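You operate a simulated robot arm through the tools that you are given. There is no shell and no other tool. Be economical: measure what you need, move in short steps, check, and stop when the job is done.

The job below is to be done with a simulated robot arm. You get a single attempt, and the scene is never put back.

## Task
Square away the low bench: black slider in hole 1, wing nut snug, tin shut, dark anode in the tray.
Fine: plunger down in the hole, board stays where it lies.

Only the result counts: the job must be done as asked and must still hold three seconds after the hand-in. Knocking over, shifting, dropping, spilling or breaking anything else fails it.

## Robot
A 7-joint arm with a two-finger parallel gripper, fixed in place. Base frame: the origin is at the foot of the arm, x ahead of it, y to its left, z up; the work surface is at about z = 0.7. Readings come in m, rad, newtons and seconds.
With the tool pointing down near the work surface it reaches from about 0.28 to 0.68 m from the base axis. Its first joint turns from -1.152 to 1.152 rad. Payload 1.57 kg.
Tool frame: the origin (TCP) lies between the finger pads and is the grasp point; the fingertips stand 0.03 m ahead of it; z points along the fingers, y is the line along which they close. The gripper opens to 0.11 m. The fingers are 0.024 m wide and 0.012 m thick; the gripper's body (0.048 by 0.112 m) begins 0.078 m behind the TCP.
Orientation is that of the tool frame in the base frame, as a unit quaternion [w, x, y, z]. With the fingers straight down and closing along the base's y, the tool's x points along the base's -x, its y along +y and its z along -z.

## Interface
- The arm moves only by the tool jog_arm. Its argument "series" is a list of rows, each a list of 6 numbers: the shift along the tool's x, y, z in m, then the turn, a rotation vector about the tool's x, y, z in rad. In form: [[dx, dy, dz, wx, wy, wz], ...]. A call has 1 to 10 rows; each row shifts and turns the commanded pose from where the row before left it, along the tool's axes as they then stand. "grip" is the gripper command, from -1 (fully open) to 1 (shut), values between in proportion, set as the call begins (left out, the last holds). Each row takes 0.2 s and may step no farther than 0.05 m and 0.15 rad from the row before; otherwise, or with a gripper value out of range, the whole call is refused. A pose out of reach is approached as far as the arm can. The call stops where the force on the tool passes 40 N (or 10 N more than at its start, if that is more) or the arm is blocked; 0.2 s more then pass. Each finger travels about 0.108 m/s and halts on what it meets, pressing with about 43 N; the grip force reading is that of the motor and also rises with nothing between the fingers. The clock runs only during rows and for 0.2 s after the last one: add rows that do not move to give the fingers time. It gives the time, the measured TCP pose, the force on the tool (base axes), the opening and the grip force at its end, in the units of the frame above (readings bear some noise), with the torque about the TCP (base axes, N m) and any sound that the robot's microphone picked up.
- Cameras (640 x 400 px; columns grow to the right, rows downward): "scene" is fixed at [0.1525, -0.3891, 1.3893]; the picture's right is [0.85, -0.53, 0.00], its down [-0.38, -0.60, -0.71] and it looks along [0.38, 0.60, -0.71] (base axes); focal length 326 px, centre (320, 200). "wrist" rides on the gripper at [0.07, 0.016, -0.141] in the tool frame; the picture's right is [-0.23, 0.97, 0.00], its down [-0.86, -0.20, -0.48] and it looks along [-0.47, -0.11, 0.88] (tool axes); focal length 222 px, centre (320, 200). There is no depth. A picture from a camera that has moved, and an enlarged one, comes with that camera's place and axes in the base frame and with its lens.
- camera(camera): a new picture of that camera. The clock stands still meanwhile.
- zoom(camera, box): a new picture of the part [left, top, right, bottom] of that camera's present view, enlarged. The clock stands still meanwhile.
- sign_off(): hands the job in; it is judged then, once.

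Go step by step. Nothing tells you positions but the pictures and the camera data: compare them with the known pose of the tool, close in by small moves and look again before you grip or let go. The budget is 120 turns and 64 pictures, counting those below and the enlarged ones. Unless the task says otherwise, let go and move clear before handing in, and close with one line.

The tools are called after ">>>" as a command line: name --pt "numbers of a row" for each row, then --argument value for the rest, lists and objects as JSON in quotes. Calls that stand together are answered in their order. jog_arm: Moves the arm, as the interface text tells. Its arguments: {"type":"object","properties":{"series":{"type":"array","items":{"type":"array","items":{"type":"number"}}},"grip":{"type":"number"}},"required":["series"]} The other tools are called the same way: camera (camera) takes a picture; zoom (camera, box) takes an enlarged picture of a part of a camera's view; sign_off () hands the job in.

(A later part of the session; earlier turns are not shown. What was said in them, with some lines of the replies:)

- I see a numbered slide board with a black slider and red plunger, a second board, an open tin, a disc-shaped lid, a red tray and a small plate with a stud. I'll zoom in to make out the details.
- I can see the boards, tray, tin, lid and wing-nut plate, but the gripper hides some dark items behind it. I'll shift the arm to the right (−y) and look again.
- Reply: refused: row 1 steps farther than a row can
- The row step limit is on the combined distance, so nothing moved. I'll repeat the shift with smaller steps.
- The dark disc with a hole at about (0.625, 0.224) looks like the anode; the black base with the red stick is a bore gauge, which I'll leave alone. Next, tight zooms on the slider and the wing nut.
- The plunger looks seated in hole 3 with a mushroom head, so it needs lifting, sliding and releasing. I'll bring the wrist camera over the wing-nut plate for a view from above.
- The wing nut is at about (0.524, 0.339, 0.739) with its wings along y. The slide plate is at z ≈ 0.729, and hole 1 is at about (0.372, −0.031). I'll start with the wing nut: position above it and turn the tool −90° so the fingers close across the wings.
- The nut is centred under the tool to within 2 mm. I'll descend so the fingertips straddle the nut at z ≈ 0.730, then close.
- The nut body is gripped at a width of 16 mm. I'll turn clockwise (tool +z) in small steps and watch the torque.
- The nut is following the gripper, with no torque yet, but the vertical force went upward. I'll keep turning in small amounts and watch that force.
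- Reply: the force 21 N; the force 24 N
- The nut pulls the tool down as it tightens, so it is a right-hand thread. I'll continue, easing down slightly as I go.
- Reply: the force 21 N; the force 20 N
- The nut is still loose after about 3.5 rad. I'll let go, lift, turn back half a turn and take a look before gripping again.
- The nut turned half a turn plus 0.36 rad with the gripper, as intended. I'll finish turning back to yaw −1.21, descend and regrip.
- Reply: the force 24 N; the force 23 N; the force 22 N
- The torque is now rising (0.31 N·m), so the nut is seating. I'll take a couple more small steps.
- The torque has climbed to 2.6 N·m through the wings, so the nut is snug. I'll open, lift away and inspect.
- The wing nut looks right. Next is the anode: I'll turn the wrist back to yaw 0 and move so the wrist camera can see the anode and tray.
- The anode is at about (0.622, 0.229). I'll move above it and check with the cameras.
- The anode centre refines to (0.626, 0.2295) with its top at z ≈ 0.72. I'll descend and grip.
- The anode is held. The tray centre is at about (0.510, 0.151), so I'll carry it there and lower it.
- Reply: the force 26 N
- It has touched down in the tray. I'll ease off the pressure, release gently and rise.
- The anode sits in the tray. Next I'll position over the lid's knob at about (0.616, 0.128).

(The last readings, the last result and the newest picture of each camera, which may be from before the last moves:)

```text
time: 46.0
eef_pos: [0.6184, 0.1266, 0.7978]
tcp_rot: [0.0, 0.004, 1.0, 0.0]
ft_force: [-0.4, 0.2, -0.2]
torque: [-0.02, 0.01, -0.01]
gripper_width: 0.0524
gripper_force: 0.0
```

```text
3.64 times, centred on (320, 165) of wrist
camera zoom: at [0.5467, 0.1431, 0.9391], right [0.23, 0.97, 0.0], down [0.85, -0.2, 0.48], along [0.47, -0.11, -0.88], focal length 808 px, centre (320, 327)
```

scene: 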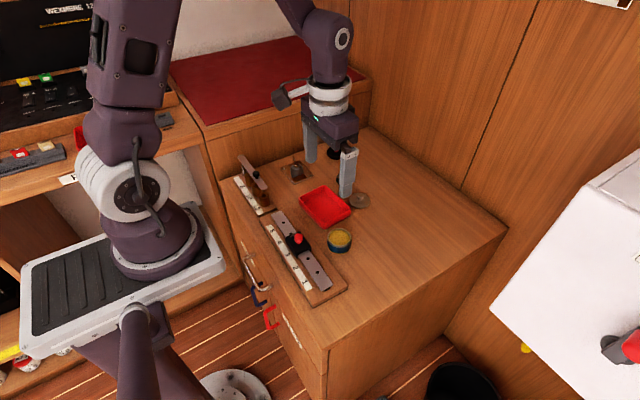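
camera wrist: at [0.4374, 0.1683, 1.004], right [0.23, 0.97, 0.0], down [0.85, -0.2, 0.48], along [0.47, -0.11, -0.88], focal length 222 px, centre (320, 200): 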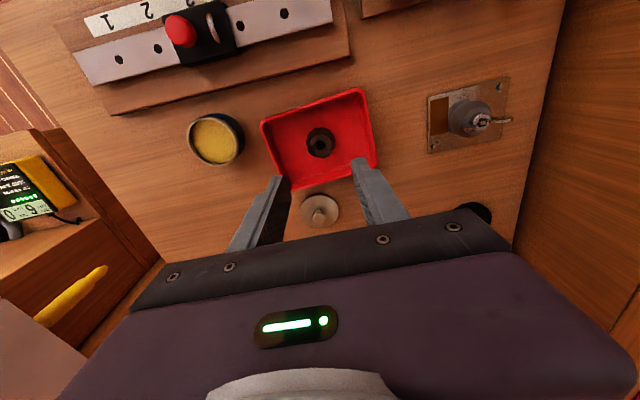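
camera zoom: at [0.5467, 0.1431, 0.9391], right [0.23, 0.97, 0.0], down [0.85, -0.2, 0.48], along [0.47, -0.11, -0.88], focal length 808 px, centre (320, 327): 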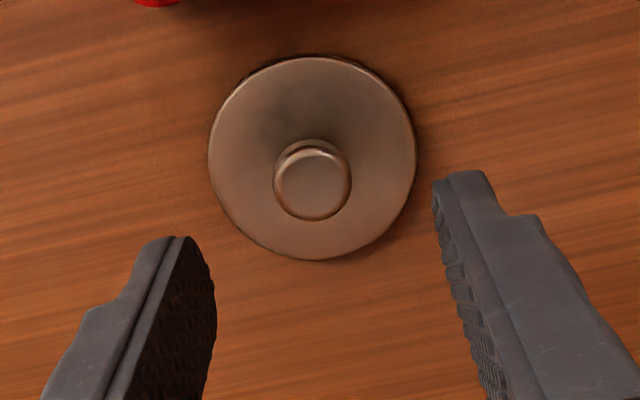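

The lid centre is at (0.616, 0.125) with the knob top at z ≈ 0.7275. I'll descend, grip the knob and lift.

>>> jog_arm --pt "0.0024 -0.0016 0.02 0 0 0" --pt "0 0 0.02 0 0 0" --pt "0 0 0.017 0 0 0"

>>> jog_arm --pt "0 0 0 0 0 0" --pt "0 0 0 0 0 0" --pt "0 0 0 0 0 0" --grip 1

>>> jog_arm --pt "0 0 -0.02 0 0 0" --pt "0 0 -0.03 0 0 0" --pt "0 0 -0.03 0 0 0" --pt "0 0 0 0 0 0"

>>> camera --camera "wrist"

>>> zoom --camera "scene" --box '[310, 150, 400, 260]'

```text
time: 46.8
eef_pos: [0.6131, 0.1265, 0.7388]
tcp_rot: [0.0, 0.002, 1.0, -0.001]
ft_force: [0.8, 0.4, 0.5]
torque: [0.0, -0.03, 0.0]
gripper_width: 0.0522
gripper_force: 0.0
```

```text
time: 47.6
eef_pos: [0.6133, 0.1258, 0.7402]
tcp_rot: [0.0, 0.002, 1.0, 0.0]
ft_force: [1.2, -0.9, -0.5]
torque: [0.0, 0.0, 0.01]
gripper_width: 0.019
gripper_force: 33.7
```

```text
time: 48.6
eef_pos: [0.6149, 0.1264, 0.8191]
tcp_rot: [0.001, 0.003, 1.0, -0.001]
ft_force: [-0.7, 0.5, -0.5]
torque: [0.01, 0.02, 0.02]
gripper_width: 0.0189
gripper_force: 33.1
```

```text
28 pictures are left
camera wrist: at [0.5433, 0.143, 0.9613], right [0.23, 0.97, 0.0], down [0.85, -0.2, 0.48], along [0.46, -0.11, -0.88], focal length 222 px, centre (320, 200)
```

wrist: 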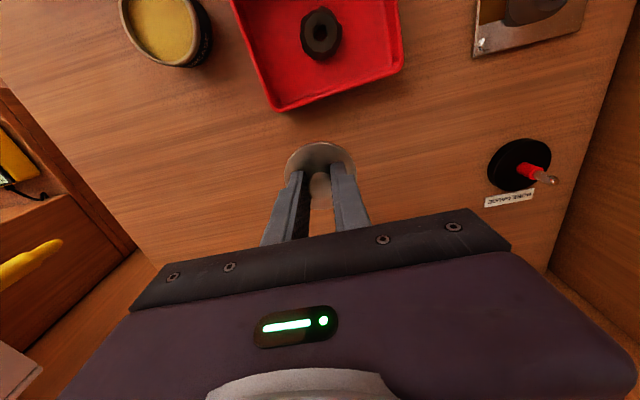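

```text
3.64 times, centred on (355, 205) of scene
camera zoom: at [0.1525, -0.3891, 1.3893], right [0.85, -0.53, 0.0], down [-0.38, -0.6, -0.71], along [0.38, 0.6, -0.71], focal length 1186 px, centre (193, 182)
```

zoom: 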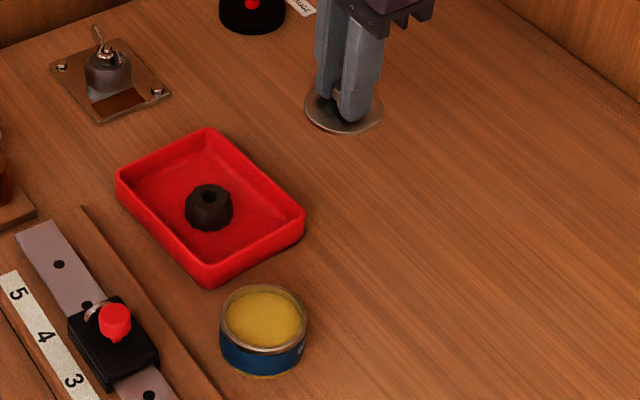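

The lid is lifted. The tin rim triangulates to about (0.473, 0.027, 0.730), so I'll carry the lid above it.

>>> jog_arm --pt "0.036 -0.025 0 0 0 0" --pt "0.036 -0.025 0 0 0 0" --pt "0.036 -0.025 0 0 0 0" --pt "0.035 -0.0245 0 0 0 0" --pt "0 0 0.02 0 0 0" --pt "0 0 0 0 0 0"

>>> zoom --camera "scene" --box '[310, 200, 370, 260]'

>>> zoom --camera "wrist" --box '[240, 100, 400, 220]'

```text
time: 50.0
eef_pos: [0.4697, 0.0294, 0.8001]
tcp_rot: [0.0, 0.004, 1.0, 0.001]
ft_force: [0.2, 0.1, -1.1]
torque: [0.02, -0.02, -0.02]
gripper_width: 0.0189
gripper_force: 33.5
```

```text
6.67 times, centred on (340, 230) of scene
camera zoom: at [0.1524, -0.3891, 1.3893], right [0.85, -0.53, 0.0], down [-0.38, -0.6, -0.71], along [0.38, 0.6, -0.71], focal length 2175 px, centre (187, 0)
```

zoom: 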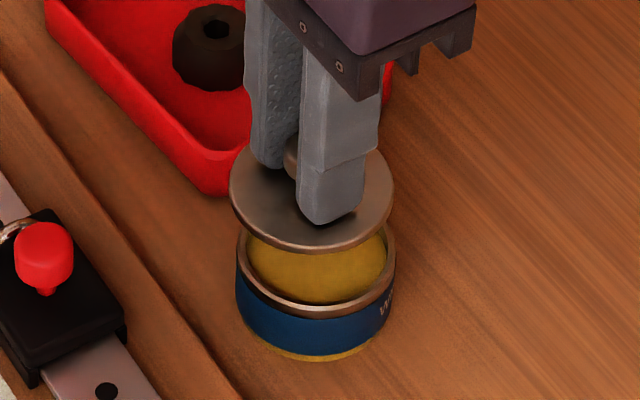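

```text
3.33 times, centred on (320, 160) of wrist
camera zoom: at [0.399, 0.045, 0.9417], right [0.23, 0.97, 0.0], down [0.85, -0.2, 0.48], along [0.47, -0.11, -0.88], focal length 740 px, centre (320, 333)
```

zoom: 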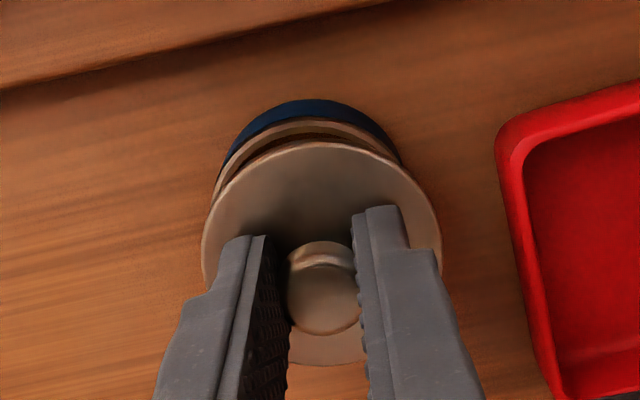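

The lid is about 5 mm too far in +y relative to the tin. I'll correct, lower to just above the rim and check.

>>> jog_arm --pt "0 -0.005 0.012 0 0 0" --pt "0 0 0.01 0 0 0" --pt "0 0 0 0 0 0"

>>> zoom --camera "scene" --box '[310, 210, 370, 260]'

>>> zoom --camera "wrist" --box '[260, 110, 380, 220]'

```text
time: 50.8
eef_pos: [0.4712, 0.0245, 0.7778]
tcp_rot: [-0.001, 0.003, 1.0, 0.0]
ft_force: [0.1, 0.2, 0.0]
torque: [-0.03, 0.03, 0.03]
gripper_width: 0.019
gripper_force: 33.5
```

```text
8.00 times, centred on (340, 235) of scene
camera zoom: at [0.1525, -0.3891, 1.3893], right [0.85, -0.53, 0.0], down [-0.38, -0.6, -0.71], along [0.38, 0.6, -0.71], focal length 2610 px, centre (160, -80)
```

zoom: 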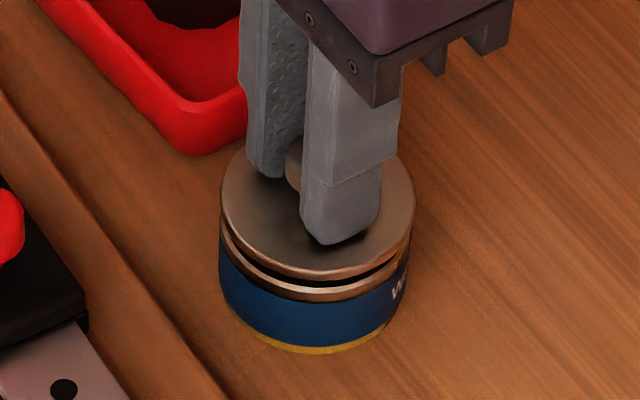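

```text
3.64 times, centred on (320, 165) of wrist
camera zoom: at [0.3999, 0.0401, 0.9194], right [0.23, 0.97, 0.0], down [0.85, -0.2, 0.48], along [0.47, -0.11, -0.88], focal length 808 px, centre (320, 327)
```

zoom: 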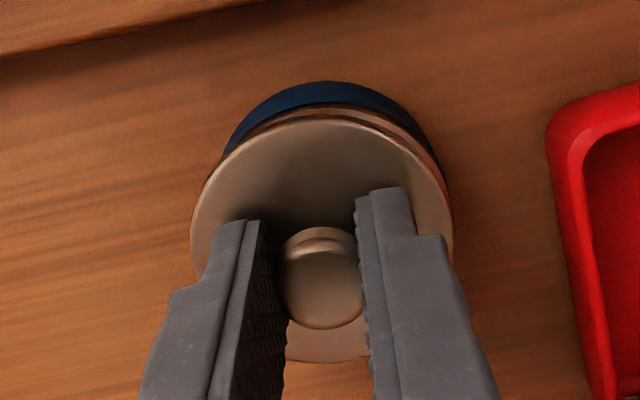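

The alignment is within 2 mm. I'll nudge +1.3 mm in y and lower until I feel contact.

>>> jog_arm --pt "0 0.0013 0.003 0 0 0" --pt "0 0 0.002 0 0 0" --pt "0 0 0.001 0 0 0"

>>> jog_arm --pt "0 0 0.001 0 0 0" --pt "0 0 0.001 0 0 0"

>>> zoom --camera "scene" --box '[310, 210, 370, 260]'

```text
time: 51.6
eef_pos: [0.4708, 0.0247, 0.7709]
tcp_rot: [0.0, 0.002, 1.0, -0.001]
ft_force: [-0.2, 0.2, -1.0]
torque: [-0.01, 0.04, 0.0]
gripper_width: 0.0192
gripper_force: 33.1
```

```text
time: 52.2
eef_pos: [0.4711, 0.0258, 0.7696]
tcp_rot: [0.001, 0.003, 1.0, 0.001]
ft_force: [-1.3, 8.0, 18.5]
torque: [0.14, 0.12, 0.01]
gripper_width: 0.019
gripper_force: 33.1
heard: snap
```

```text
8.00 times, centred on (340, 235) of scene
camera zoom: at [0.1522, -0.389, 1.3894], right [0.85, -0.53, 0.0], down [-0.38, -0.6, -0.71], along [0.38, 0.6, -0.71], focal length 2610 px, centre (160, -80)
```

zoom: 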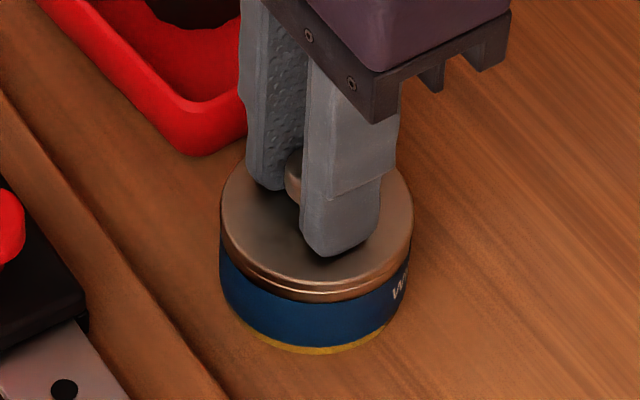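

I heard a snap, so the lid appears to be seated. I'll press a touch more to be sure.

>>> jog_arm --pt "0 0 0.0007 0 0 0"

>>> jog_arm --pt "0 0 -0.0007 0 0 0" --pt "0 0 0 0 0 0" --pt "0 0 0 0 0 0" --grip -0.1

>>> jog_arm --pt "0 0 -0.03 0 0 0" --pt "0 0 -0.04 0 0 0" --pt "0 0 -0.02 0 0 0" --pt "0 0 0 0 0 0"

>>> zoom --camera "scene" --box '[310, 210, 370, 260]'

```text
time: 52.6
eef_pos: [0.4724, 0.0239, 0.77]
tcp_rot: [0.001, 0.003, 1.0, 0.0]
ft_force: [-1.0, 14.4, 38.4]
torque: [0.24, 0.06, 0.04]
gripper_width: 0.0191
gripper_force: 32.9
```

```text
time: 53.4
eef_pos: [0.4704, 0.0234, 0.7686]
tcp_rot: [0.0, 0.003, 1.0, 0.0]
ft_force: [-0.1, -0.1, 0.6]
torque: [0.04, 0.0, -0.03]
gripper_width: 0.0603
gripper_force: 0.0
```

```text
time: 54.4
eef_pos: [0.4716, 0.0222, 0.8603]
tcp_rot: [0.0, 0.003, 1.0, 0.0]
ft_force: [-0.7, -0.1, 0.1]
torque: [-0.01, -0.01, -0.01]
gripper_width: 0.0605
gripper_force: 0.1
```

```text
8.00 times, centred on (340, 235) of scene
camera zoom: at [0.1524, -0.3891, 1.3893], right [0.85, -0.53, 0.0], down [-0.38, -0.6, -0.71], along [0.38, 0.6, -0.71], focal length 2610 px, centre (160, -80)
```

zoom: 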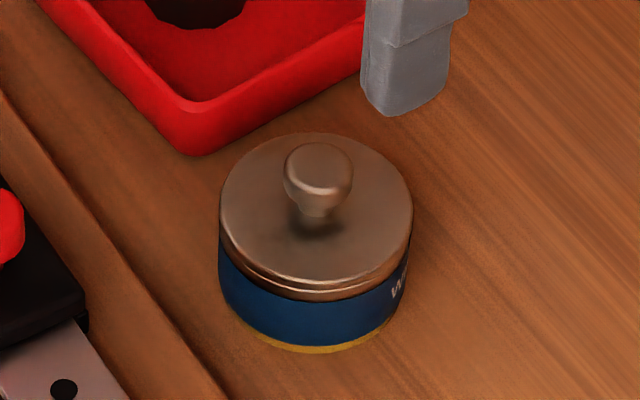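

The tin is shut. Next is the slider: I'll turn the tool −90° so the fingers close along x and clear the wire loop beside the knob, then move above the knob.

>>> jog_arm --pt "0.045 0.018 0 0 0 0" --pt "0.045 0.018 0 0 0 0" --pt "0.0065 0.002 0 0 0 -0.15" --pt "0 0 0 0 0 -0.15" --pt "0 0 0 0 0 -0.15" --pt "0 0 0 0 0 -0.15" --pt "0 0 0 0 0 -0.15" --pt "0 0 0 0 0 -0.15" --pt "0 0 0 0 0 -0.15" --pt "0 0 0 0 0 -0.15"

>>> jog_arm --pt "0 0 0 0 0 -0.15" --pt "0 0 0 0 0 -0.15" --pt "0 0 0 0 0 -0.08" --pt "0 0 0 0 0 0"

>>> camera --camera "wrist"

```text
time: 56.6
eef_pos: [0.3763, 0.0618, 0.8591]
tcp_rot: [0.0, -0.564, 0.826, 0.001]
ft_force: [-0.4, -0.9, -0.2]
torque: [-0.01, 0.01, 0.01]
gripper_width: 0.0603
gripper_force: 0.0
```

```text
time: 57.6
eef_pos: [0.3756, 0.0623, 0.8586]
tcp_rot: [0.0, 0.709, -0.706, 0.0]
ft_force: [0.4, -0.6, -0.5]
torque: [-0.03, 0.0, 0.01]
gripper_width: 0.0606
gripper_force: 0.1
```

```text
20 pictures are left
camera wrist: at [0.3574, -0.0082, 1.001], right [-0.97, 0.22, 0.0], down [0.2, 0.86, 0.48], along [0.11, 0.47, -0.88], focal length 222 px, centre (320, 200)
```

wrist: 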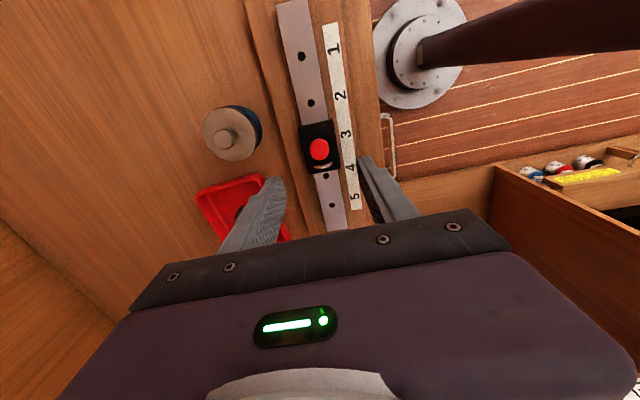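

>>> zoom --camera "wrist" --box '[280, 40, 360, 190]'

```text
2.67 times, centred on (320, 115) of wrist
camera zoom: at [0.3574, -0.0082, 1.001], right [-0.97, 0.22, 0.0], down [0.2, 0.86, 0.48], along [0.11, 0.47, -0.88], focal length 592 px, centre (320, 427)
```

zoom: 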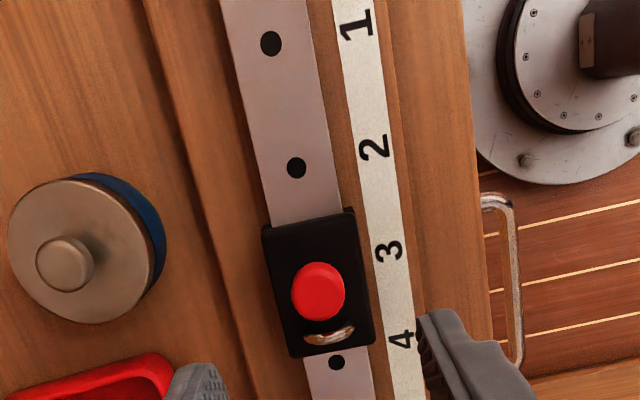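

The knob is at about (0.374, 0.059, 0.765), and hole 1 is about 0.090 m towards −y. I'll descend around the knob.

>>> jog_arm --pt "0.0036 0.0016 0.03 0 0 0" --pt "0 0 0.03 0 0 0" --pt "0 0 0.02 0 0 0" --pt "0 0 0 0 0 0"

>>> zoom --camera "scene" --box '[278, 212, 326, 252]'

```text
time: 58.6
eef_pos: [0.3716, 0.0589, 0.7801]
tcp_rot: [0.0, 0.708, -0.706, 0.0]
ft_force: [0.4, -0.2, -0.5]
torque: [0.02, -0.01, 0.01]
gripper_width: 0.0606
gripper_force: 0.0
```

```text
10.00 times, centred on (302, 232) of scene
camera zoom: at [0.1525, -0.3891, 1.3893], right [0.85, -0.53, 0.0], down [-0.38, -0.6, -0.71], along [0.38, 0.6, -0.71], focal length 3263 px, centre (500, -120)
```

zoom: 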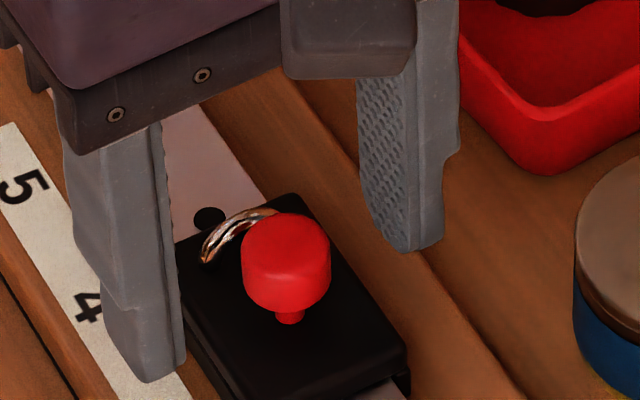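

The fingers straddle the knob and clear the loop. I'll drop 2 mm, nudge +x slightly and close.

>>> jog_arm --pt "0 -0.0012 0.002 0 0 0"

>>> jog_arm --pt "0 0 0 0 0 0" --pt "0 0 0 0 0 0" --pt "0 0 0 0 0 0" --grip 1

```text
time: 59.0
eef_pos: [0.3736, 0.0581, 0.7777]
tcp_rot: [0.0, 0.707, -0.707, 0.0]
ft_force: [0.1, 0.0, 0.4]
torque: [-0.02, -0.02, -0.04]
gripper_width: 0.0606
gripper_force: 0.0
```

```text
time: 59.8
eef_pos: [0.375, 0.0583, 0.7777]
tcp_rot: [-0.001, 0.708, -0.706, 0.0]
ft_force: [11.6, -2.2, -0.4]
torque: [-0.15, -0.28, -0.01]
gripper_width: 0.0205
gripper_force: 33.9
```

The knob is gripped at a width of 20 mm. I'll raise it gradually and watch the force.

>>> jog_arm --pt "0 -0.0008 -0.002 0 0 0" --pt "0 0 -0.002 0 0 0"

>>> jog_arm --pt "0 0 -0.002 0 0 0" --pt "0 0 -0.002 0 0 0"

>>> zoom --camera "scene" --box '[278, 212, 326, 252]'

```text
time: 60.4
eef_pos: [0.3743, 0.0589, 0.7818]
tcp_rot: [0.0, 0.709, -0.706, 0.0]
ft_force: [8.0, 1.6, 0.0]
torque: [0.33, -0.19, 0.08]
gripper_width: 0.0206
gripper_force: 34.0
```

```text
time: 61.0
eef_pos: [0.3745, 0.0592, 0.7866]
tcp_rot: [0.0, 0.708, -0.706, -0.001]
ft_force: [3.9, 1.0, 0.0]
torque: [0.22, -0.12, 0.03]
gripper_width: 0.0209
gripper_force: 34.0
```

```text
10.00 times, centred on (302, 232) of scene
camera zoom: at [0.1525, -0.3891, 1.3893], right [0.85, -0.53, 0.0], down [-0.38, -0.6, -0.71], along [0.38, 0.6, -0.71], focal length 3263 px, centre (500, -120)
```

zoom: 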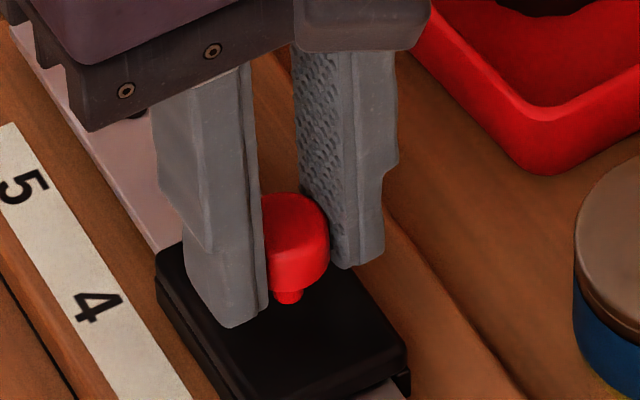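

The plunger has come up about 8 mm freely. I'll try sliding towards −y in small steps, watching the force.

>>> jog_arm --pt "0.005 0 0 0 0 0" --pt "0.005 0 0 0 0 0"

>>> zoom --camera "scene" --box '[278, 212, 326, 252]'

```text
time: 61.6
eef_pos: [0.3742, 0.0488, 0.7854]
tcp_rot: [0.001, 0.709, -0.705, 0.0]
ft_force: [-4.5, 1.0, -0.3]
torque: [0.26, 0.06, 0.0]
gripper_width: 0.0207
gripper_force: 34.0
```

```text
10.00 times, centred on (302, 232) of scene
camera zoom: at [0.1524, -0.3891, 1.3894], right [0.85, -0.53, 0.0], down [-0.38, -0.6, -0.71], along [0.38, 0.6, -0.71], focal length 3263 px, centre (500, -120)
```

zoom: 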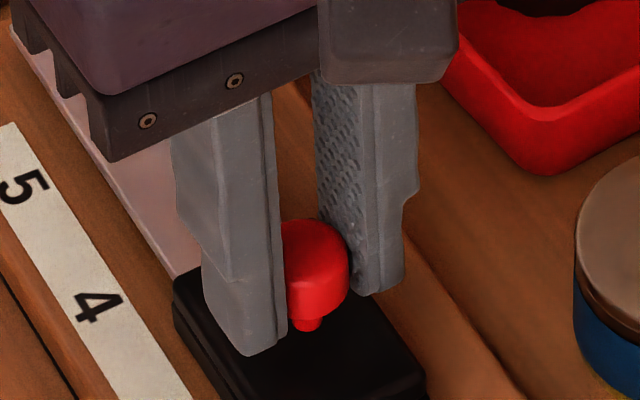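

The slider moves freely with the raised plunger. I'll slide on to just short of hole 1.

>>> jog_arm --pt "0.02 0.0004 0 0 0 0" --pt "0.02 0.0004 0 0 0 0" --pt "0.02 0.0004 0 0 0 0" --pt "0.015 0.0003 0 0 0 0"

>>> jog_arm --pt "0.004 0 0 0 0 0"

>>> zoom --camera "scene" --box '[260, 220, 350, 300]'

>>> zoom --camera "wrist" --box '[260, 100, 400, 220]'

```text
time: 62.6
eef_pos: [0.3735, -0.0275, 0.7847]
tcp_rot: [0.0, 0.708, -0.706, -0.001]
ft_force: [-11.9, 2.0, 0.6]
torque: [-0.12, 0.33, -0.03]
gripper_width: 0.0205
gripper_force: 34.4
```

```text
time: 63.0
eef_pos: [0.3735, -0.03, 0.7853]
tcp_rot: [-0.001, 0.707, -0.707, 0.0]
ft_force: [-11.0, 0.8, 0.4]
torque: [-0.38, 0.26, 0.11]
gripper_width: 0.0205
gripper_force: 33.6
```

```text
5.00 times, centred on (305, 260) of scene
camera zoom: at [0.1522, -0.3891, 1.3894], right [0.85, -0.53, 0.0], down [-0.38, -0.6, -0.71], along [0.38, 0.6, -0.71], focal length 1632 px, centre (395, -100)
```

zoom: 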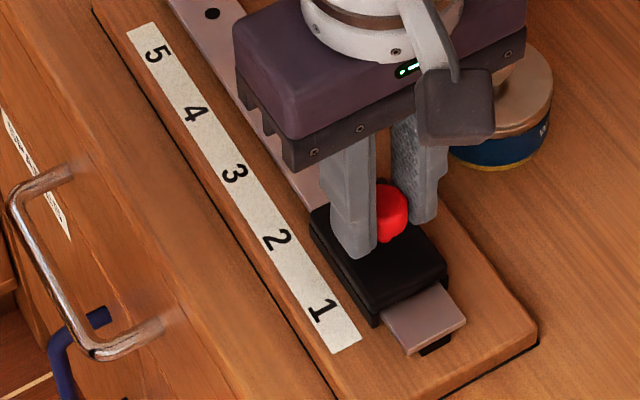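

```text
3.33 times, centred on (330, 160) of wrist
camera zoom: at [0.3571, -0.1008, 0.9276], right [-0.97, 0.23, 0.0], down [0.2, 0.86, 0.48], along [0.11, 0.47, -0.88], focal length 740 px, centre (287, 333)
```

zoom: 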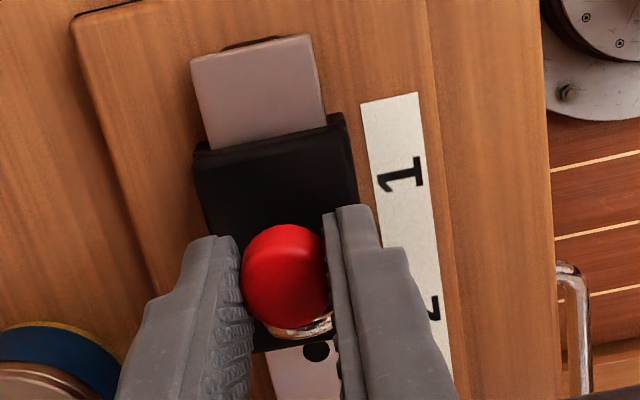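

The slider is at hole 1, with hole 2 just showing behind it. I'll lower the plunger in 2 mm steps and check whether it enters.

>>> jog_arm --pt "0 0.0008 0.002 0 0 0" --pt "0 0 0.001 0 0 0"

>>> jog_arm --pt "0 0 0.002 0 0 0"

>>> jog_arm --pt "0 0 0.002 0 0 0"

```text
time: 63.6
eef_pos: [0.3753, -0.0307, 0.7817]
tcp_rot: [-0.001, 0.708, -0.706, 0.001]
ft_force: [0.0, -1.1, 0.0]
torque: [-0.39, 0.0, 0.0]
gripper_width: 0.0206
gripper_force: 34.5
```

```text
time: 64.0
eef_pos: [0.3745, -0.0307, 0.78]
tcp_rot: [-0.002, 0.709, -0.706, 0.001]
ft_force: [3.8, -0.2, 0.0]
torque: [-0.24, -0.13, -0.01]
gripper_width: 0.0209
gripper_force: 34.3
```

```text
time: 64.4
eef_pos: [0.3736, -0.0294, 0.7784]
tcp_rot: [-0.001, 0.709, -0.705, 0.0]
ft_force: [7.9, -0.8, 0.3]
torque: [-0.08, -0.17, 0.06]
gripper_width: 0.0205
gripper_force: 34.2
```

There has been no resistance, and the plunger is nearly back at its original depth. I'll continue down to see where it bottoms.

>>> jog_arm --pt "0 0 0.001 0 0 0"

>>> jog_arm --pt "0 0 0.001 0 0 0"

>>> zoom --camera "scene" --box '[290, 240, 338, 280]'

```text
time: 64.8
eef_pos: [0.3744, -0.0287, 0.7765]
tcp_rot: [-0.002, 0.709, -0.706, 0.001]
ft_force: [10.5, 0.1, 9.8]
torque: [0.12, -0.26, 0.07]
gripper_width: 0.0206
gripper_force: 34.5
```

```text
time: 65.2
eef_pos: [0.3754, -0.0308, 0.7776]
tcp_rot: [-0.001, 0.707, -0.707, 0.002]
ft_force: [12.8, 0.6, 27.5]
torque: [0.12, -0.34, -0.01]
gripper_width: 0.0205
gripper_force: 33.8
```

```text
10.00 times, centred on (314, 260) of scene
camera zoom: at [0.1524, -0.3891, 1.3894], right [0.85, -0.53, 0.0], down [-0.38, -0.6, -0.71], along [0.38, 0.6, -0.71], focal length 3263 px, centre (380, -400)
```

zoom: 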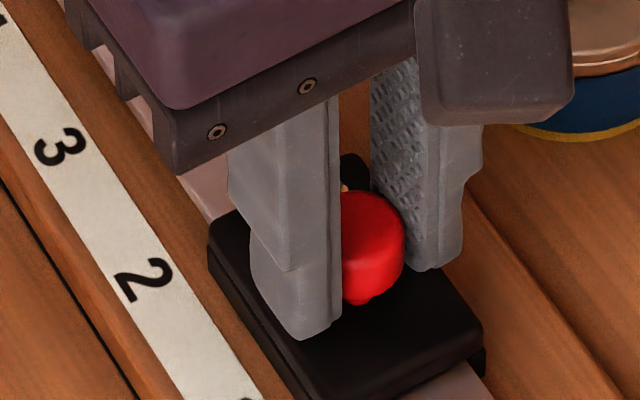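

It bottoms out here, and less of the stem shows than at the start. I'll ease the pressure, open, rise and inspect.

>>> jog_arm --pt "0 0 -0.0015 0 0 0" --pt "0 0 0 0 0 0" --pt "0 0 0 0 0 0" --grip -0.1

>>> jog_arm --pt "0 0 -0.03 0 0 0" --pt "0 0 -0.04 0 0 0" --pt "0 0 -0.02 0 0 0" --pt "0 0 0 0 0 0"

>>> zoom --camera "scene" --box '[290, 240, 338, 280]'

>>> zoom --camera "wrist" --box '[260, 70, 380, 210]'

```text
time: 66.0
eef_pos: [0.3731, -0.0296, 0.7775]
tcp_rot: [0.0, 0.708, -0.706, 0.0]
ft_force: [0.2, 0.1, 0.0]
torque: [-0.01, 0.03, -0.02]
gripper_width: 0.0608
gripper_force: 0.0
```

```text
time: 67.0
eef_pos: [0.3745, -0.0296, 0.8682]
tcp_rot: [0.0, 0.708, -0.706, 0.0]
ft_force: [-0.7, 0.6, 0.2]
torque: [-0.01, -0.01, -0.01]
gripper_width: 0.0606
gripper_force: 0.1
```

```text
10.00 times, centred on (314, 260) of scene
camera zoom: at [0.1524, -0.3891, 1.3893], right [0.85, -0.53, 0.0], down [-0.38, -0.6, -0.71], along [0.38, 0.6, -0.71], focal length 3263 px, centre (380, -400)
```

zoom: 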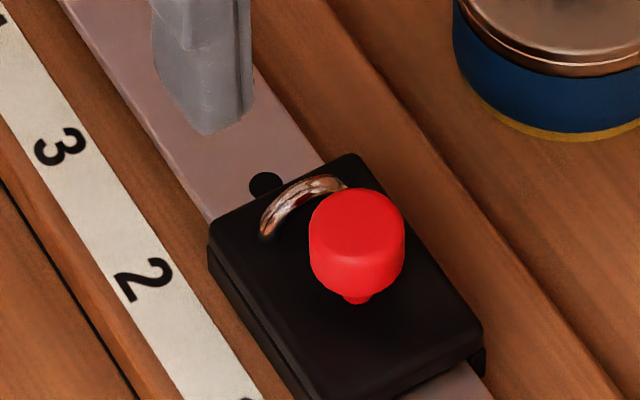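

```text
2.86 times, centred on (320, 140) of wrist
camera zoom: at [0.3572, -0.0995, 1.0099], right [-0.97, 0.23, 0.0], down [0.2, 0.86, 0.48], along [0.11, 0.47, -0.88], focal length 635 px, centre (320, 371)
```

zoom: 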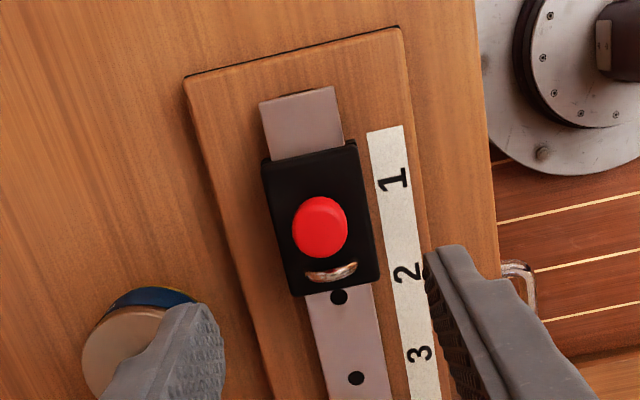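

The slider is at hole 1 and the plunger sits about as low as it did at the start. To confirm it is actually locked in the hole, I'll regrip it and nudge it a millimetre or two along the rail.

>>> jog_arm --pt "0 0 0.03 0 0 0" --pt "0 0 0.04 0 0 0" --pt "0 0 0.02 0 0 0" --pt "0 0 0 0 0 0"

>>> jog_arm --pt "0 0 0 0 0 0" --pt "0 0 0 0 0 0" --pt "0 0 0 0 0 0" --grip 1

>>> jog_arm --pt "-0.0008 0 0 0 0 0"

>>> jog_arm --pt "-0.0008 0 0 0 0 0"

```text
time: 68.0
eef_pos: [0.3732, -0.0302, 0.7784]
tcp_rot: [0.0, 0.708, -0.707, 0.0]
ft_force: [-0.7, -0.3, 0.9]
torque: [0.0, -0.01, -0.01]
gripper_width: 0.0605
gripper_force: 0.1
```

```text
time: 68.8
eef_pos: [0.3746, -0.0295, 0.7784]
tcp_rot: [0.0, 0.707, -0.707, -0.001]
ft_force: [6.5, -0.4, 0.2]
torque: [-0.06, -0.17, 0.0]
gripper_width: 0.0206
gripper_force: 34.1
```

```text
time: 69.2
eef_pos: [0.3744, -0.0289, 0.7787]
tcp_rot: [0.0, -0.707, 0.707, 0.0]
ft_force: [11.6, -2.6, 0.3]
torque: [-0.5, -0.24, -0.06]
gripper_width: 0.0203
gripper_force: 34.5
```

```text
time: 69.6
eef_pos: [0.3742, -0.0282, 0.7784]
tcp_rot: [-0.001, 0.708, -0.707, -0.001]
ft_force: [12.9, -2.4, 0.8]
torque: [-0.42, -0.29, -0.04]
gripper_width: 0.0205
gripper_force: 33.5
```

>>> jog_arm --pt "-0.0008 0 0 0 0 0"

>>> jog_arm --pt "-0.0008 0 0 0 0 0"

```text
time: 70.0
eef_pos: [0.3734, -0.0273, 0.778]
tcp_rot: [-0.001, 0.707, -0.707, 0.0]
ft_force: [14.3, -1.8, 3.0]
torque: [-0.35, -0.33, -0.07]
gripper_width: 0.0205
gripper_force: 34.0
```

```text
time: 70.4
eef_pos: [0.3749, -0.0279, 0.7775]
tcp_rot: [-0.001, 0.707, -0.707, 0.001]
ft_force: [15.0, -2.6, 6.1]
torque: [-0.61, -0.33, -0.03]
gripper_width: 0.0204
gripper_force: 33.9
```

The force stays low, so I need to see whether the slider itself moved or only flexed.

>>> zoom --camera "scene" --box '[290, 240, 338, 280]'

```text
10.00 times, centred on (314, 260) of scene
camera zoom: at [0.1527, -0.3892, 1.3893], right [0.85, -0.53, 0.0], down [-0.38, -0.6, -0.71], along [0.38, 0.6, -0.71], focal length 3263 px, centre (380, -400)
```

zoom: 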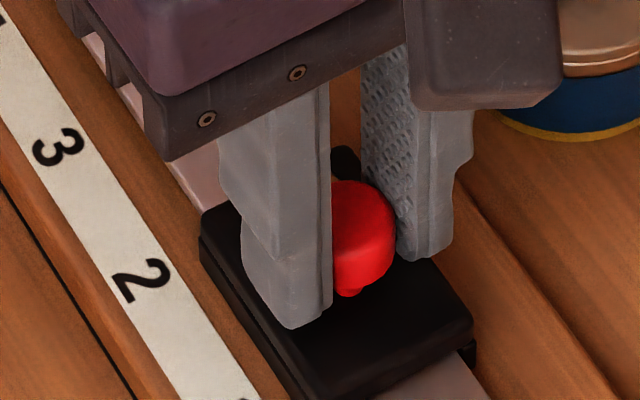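

The slider did move, so the plunger is resting on the plate and not locked. I'll press lightly and creep back towards −y, watching for the downforce to drop when the pin finds the hole.

>>> jog_arm --pt "0.001 0 0.0002 0 0 0"

>>> jog_arm --pt "0.001 0 0 0 0 0"

>>> jog_arm --pt "0.001 0 0 0 0 0"

>>> jog_arm --pt "0.001 0 0 0 0 0"

>>> jog_arm --pt "0.001 0 0 0 0 0"

```text
time: 70.8
eef_pos: [0.3736, -0.0267, 0.7776]
tcp_rot: [-0.001, 0.708, -0.706, -0.001]
ft_force: [13.9, 2.4, 5.6]
torque: [0.1, -0.31, 0.02]
gripper_width: 0.0206
gripper_force: 34.3
```

```text
time: 71.2
eef_pos: [0.3737, -0.029, 0.7774]
tcp_rot: [-0.001, 0.709, -0.705, 0.0]
ft_force: [14.4, 4.9, 6.0]
torque: [0.41, -0.3, 0.07]
gripper_width: 0.0207
gripper_force: 34.0
```

```text
time: 71.6
eef_pos: [0.3738, -0.0306, 0.7783]
tcp_rot: [0.0, 0.707, -0.707, -0.001]
ft_force: [15.2, 3.9, 5.9]
torque: [0.18, -0.28, 0.05]
gripper_width: 0.0209
gripper_force: 34.6
```

```text
time: 72.0
eef_pos: [0.3723, -0.0307, 0.7778]
tcp_rot: [0.0, 0.708, -0.707, -0.001]
ft_force: [13.0, 3.9, 1.0]
torque: [-0.79, -0.51, 0.06]
gripper_width: 0.0209
gripper_force: 34.5
```

```text
time: 72.4
eef_pos: [0.3728, -0.0324, 0.778]
tcp_rot: [0.001, 0.708, -0.706, 0.0]
ft_force: [11.0, 2.7, 1.1]
torque: [0.2, -0.22, 0.07]
gripper_width: 0.0204
gripper_force: 33.6
```

The downforce dropped near y ≈ −0.031. I'll press down here and see whether it goes deeper.

>>> jog_arm --pt "0 0 0.001 0 0 0"

>>> jog_arm --pt "0 0 0.001 0 0 0"

>>> jog_arm --pt "0 0 0.001 0 0 0"

```text
time: 72.8
eef_pos: [0.3731, -0.0333, 0.7775]
tcp_rot: [-0.001, 0.708, -0.706, 0.0]
ft_force: [9.3, 2.6, 23.4]
torque: [0.16, -0.22, 0.03]
gripper_width: 0.0206
gripper_force: 34.2
```

```text
time: 73.2
eef_pos: [0.3741, -0.0325, 0.7769]
tcp_rot: [0.001, 0.707, -0.707, 0.001]
ft_force: [8.2, -0.4, 28.2]
torque: [-0.05, -0.22, 0.02]
gripper_width: 0.0207
gripper_force: 34.0
```

```text
time: 73.6
eef_pos: [0.3744, -0.0328, 0.7741]
tcp_rot: [0.0, 0.707, -0.707, -0.001]
ft_force: [6.7, -0.7, 26.3]
torque: [-0.09, -0.17, -0.01]
gripper_width: 0.0205
gripper_force: 33.9
```

Pressing further just slips the fingers along the knob. I'll relieve the pressure and test here whether the slider resists sideways movement.

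>>> jog_arm --pt "0 0 -0.0015 0 0 0"

>>> jog_arm --pt "0.001 0 0 0 0 0"

>>> jog_arm --pt "0.001 0 0 0 0 0"

>>> jog_arm --pt "0.001 0 0 0 0 0"

>>> zoom --camera "scene" --box '[290, 240, 338, 280]'

```text
time: 74.0
eef_pos: [0.3724, -0.0317, 0.7756]
tcp_rot: [0.0, 0.708, -0.706, 0.0]
ft_force: [9.0, -1.8, 3.3]
torque: [-0.54, -0.17, -0.04]
gripper_width: 0.0206
gripper_force: 34.6
```

```text
time: 74.4
eef_pos: [0.3724, -0.0319, 0.7763]
tcp_rot: [-0.001, 0.708, -0.706, -0.001]
ft_force: [8.5, 0.4, 0.1]
torque: [0.15, -0.15, 0.01]
gripper_width: 0.0207
gripper_force: 34.1
```

```text
time: 74.8
eef_pos: [0.3724, -0.0327, 0.7766]
tcp_rot: [0.0, 0.709, -0.706, 0.0]
ft_force: [5.5, 8.1, 0.1]
torque: [0.2, -0.06, 0.01]
gripper_width: 0.0206
gripper_force: 34.2
```

```text
time: 75.2
eef_pos: [0.3735, -0.0346, 0.7763]
tcp_rot: [-0.001, 0.708, -0.706, -0.001]
ft_force: [5.2, 13.5, 0.4]
torque: [0.4, 0.12, 0.06]
gripper_width: 0.0207
gripper_force: 34.1
```

```text
10.00 times, centred on (314, 260) of scene
camera zoom: at [0.1525, -0.3888, 1.3894], right [0.85, -0.53, 0.0], down [-0.38, -0.6, -0.71], along [0.38, 0.6, -0.71], focal length 3263 px, centre (380, -400)
```

zoom: 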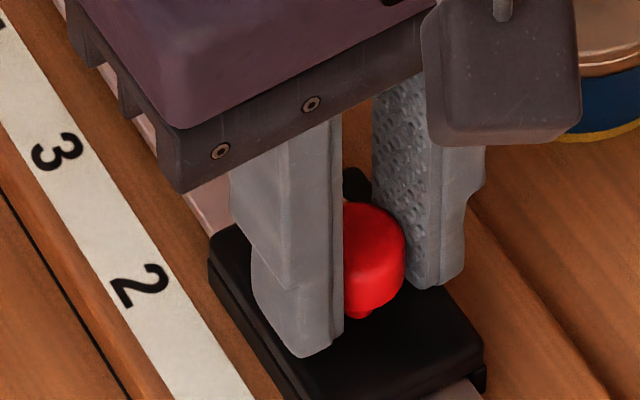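

It now resists motion towards −y (13 N), so the pin seems to have engaged. I'll back off straight away and check the other direction very gently.

>>> jog_arm --pt "-0.002 0 0 0 0 0"

>>> jog_arm --pt "-0.0008 0 0 0 0 0"

>>> jog_arm --pt "-0.0006 0 0 0 0 0"

```text
time: 75.6
eef_pos: [0.3718, -0.0326, 0.7771]
tcp_rot: [0.0, -0.707, 0.708, -0.001]
ft_force: [3.2, 4.2, 0.0]
torque: [0.44, -0.09, 0.07]
gripper_width: 0.0209
gripper_force: 33.9
```

```text
time: 76.0
eef_pos: [0.3727, -0.0324, 0.7775]
tcp_rot: [-0.003, -0.707, 0.707, 0.0]
ft_force: [4.3, -2.9, 0.1]
torque: [-0.55, -0.04, -0.02]
gripper_width: 0.0209
gripper_force: 34.1
```

```text
time: 76.4
eef_pos: [0.3719, -0.0312, 0.7767]
tcp_rot: [0.001, 0.707, -0.707, 0.0]
ft_force: [2.3, -5.0, -0.3]
torque: [-1.06, -0.05, -0.09]
gripper_width: 0.0204
gripper_force: 34.0
```

It now resists both ways, with torque building, so the pin appears to be in the hole. I'll centre to relieve the load, release, lift and look.

>>> jog_arm --pt "0.0008 0 0 0 0 0" --pt "0 0 0 0 0 0"

>>> jog_arm --pt "0 0 0 0 0 0" --pt "0 0 0 0 0 0" --pt "0 0 -0.04 0 0 0" --pt "0 0 -0.045 0 0 0" --pt "0 0 -0.01 0 0 0" --pt "0 0 0 0 0 0" --grip -0.1

>>> zoom --camera "scene" --box '[290, 240, 338, 280]'

```text
time: 77.0
eef_pos: [0.3722, -0.0299, 0.7761]
tcp_rot: [0.0, 0.709, -0.705, -0.001]
ft_force: [-3.1, 1.9, 0.3]
torque: [0.43, 0.04, 0.07]
gripper_width: 0.0204
gripper_force: 34.3
```

```text
time: 78.4
eef_pos: [0.3733, -0.0325, 0.8732]
tcp_rot: [0.0, 0.708, -0.707, 0.0]
ft_force: [0.5, 0.1, 0.0]
torque: [0.03, 0.01, -0.08]
gripper_width: 0.0604
gripper_force: 0.1
```

```text
10.00 times, centred on (314, 260) of scene
camera zoom: at [0.1524, -0.3891, 1.3893], right [0.85, -0.53, 0.0], down [-0.38, -0.6, -0.71], along [0.38, 0.6, -0.71], focal length 3263 px, centre (380, -400)
```

zoom: 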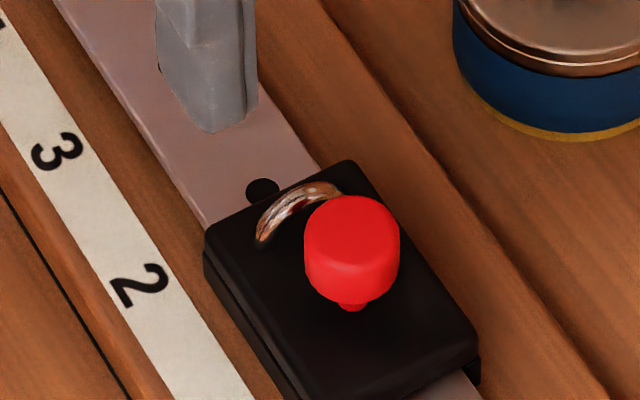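

The board's label has shifted by about 2 mm compared with the earlier view, while the tin has not. I'll move the arm back to its starting pose and take the same zoom as at the start for a direct comparison.

>>> jog_arm --pt "0 0 -0.03 0 0 0.15" --pt "0 0 -0.03 0 0 0.15" --pt "0 0 -0.03 0 0 0.15" --pt "0 0 -0.03 0 0 0.15" --pt "0 0 0 0 0 0.15" --pt "0 0 0 0 0 0.15" --pt "0 0 0 0 0 0.15" --pt "0 0 0 0 0 0.15" --pt "0 0 0 0 0 0.15" --pt "0 0 0 0 0 0.15"

>>> jog_arm --pt "-0.02 0.015 0 0 0 0.07" --pt "-0.02 0.015 0 0 0 0" --pt "-0.013 0.016 0 0 0 0" --pt "0 0 0 0 0 0"

>>> zoom --camera "scene" --box '[230, 200, 370, 310]'

```text
time: 80.6
eef_pos: [0.373, -0.0326, 0.9917]
tcp_rot: [0.0, -0.036, 0.999, 0.001]
ft_force: [-0.2, -0.1, 0.6]
torque: [0.01, 0.02, -0.02]
gripper_width: 0.0605
gripper_force: 0.1
```

```text
time: 81.6
eef_pos: [0.4276, 0.0155, 0.9905]
tcp_rot: [0.0, -0.002, 1.0, 0.0]
ft_force: [0.5, -0.5, 0.4]
torque: [0.03, 0.0, 0.01]
gripper_width: 0.0606
gripper_force: 0.0
```

```text
3.64 times, centred on (300, 255) of scene
camera zoom: at [0.1525, -0.3891, 1.3893], right [0.85, -0.53, 0.0], down [-0.38, -0.6, -0.71], along [0.38, 0.6, -0.71], focal length 1186 px, centre (393, 0)
```

zoom: 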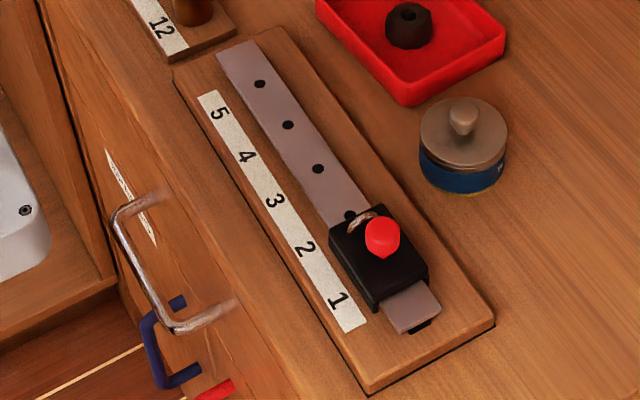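

The board is within about 1 mm of where it started. The plunger sits over hole 1 at the same offset and height as it did in hole 3, and it resisted in both directions when tested. One last overall look before handing in.

>>> zoom --camera "scene" --box '[220, 130, 400, 300]'

```text
2.35 times, centred on (310, 215) of scene
camera zoom: at [0.1525, -0.3891, 1.3893], right [0.85, -0.53, 0.0], down [-0.38, -0.6, -0.71], along [0.38, 0.6, -0.71], focal length 768 px, centre (344, 165)
```

zoom: 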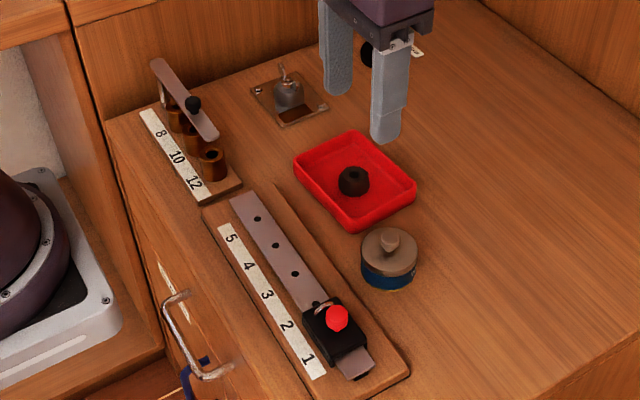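

The anode is in the tray, the tin is shut, the wing nut is snug, and the slider is at hole 1 with its plunger down. The arm is clear, so I'm handing in.

>>> sign_off

```text
The job is handed in.
```

I've handed the job in: the black slider is in hole 1 with its plunger down, the wing nut is snug, the tin is shut and the dark anode is in the tray. While I was testing the plunger, the slide board shifted by about 1 mm, and I left it there.
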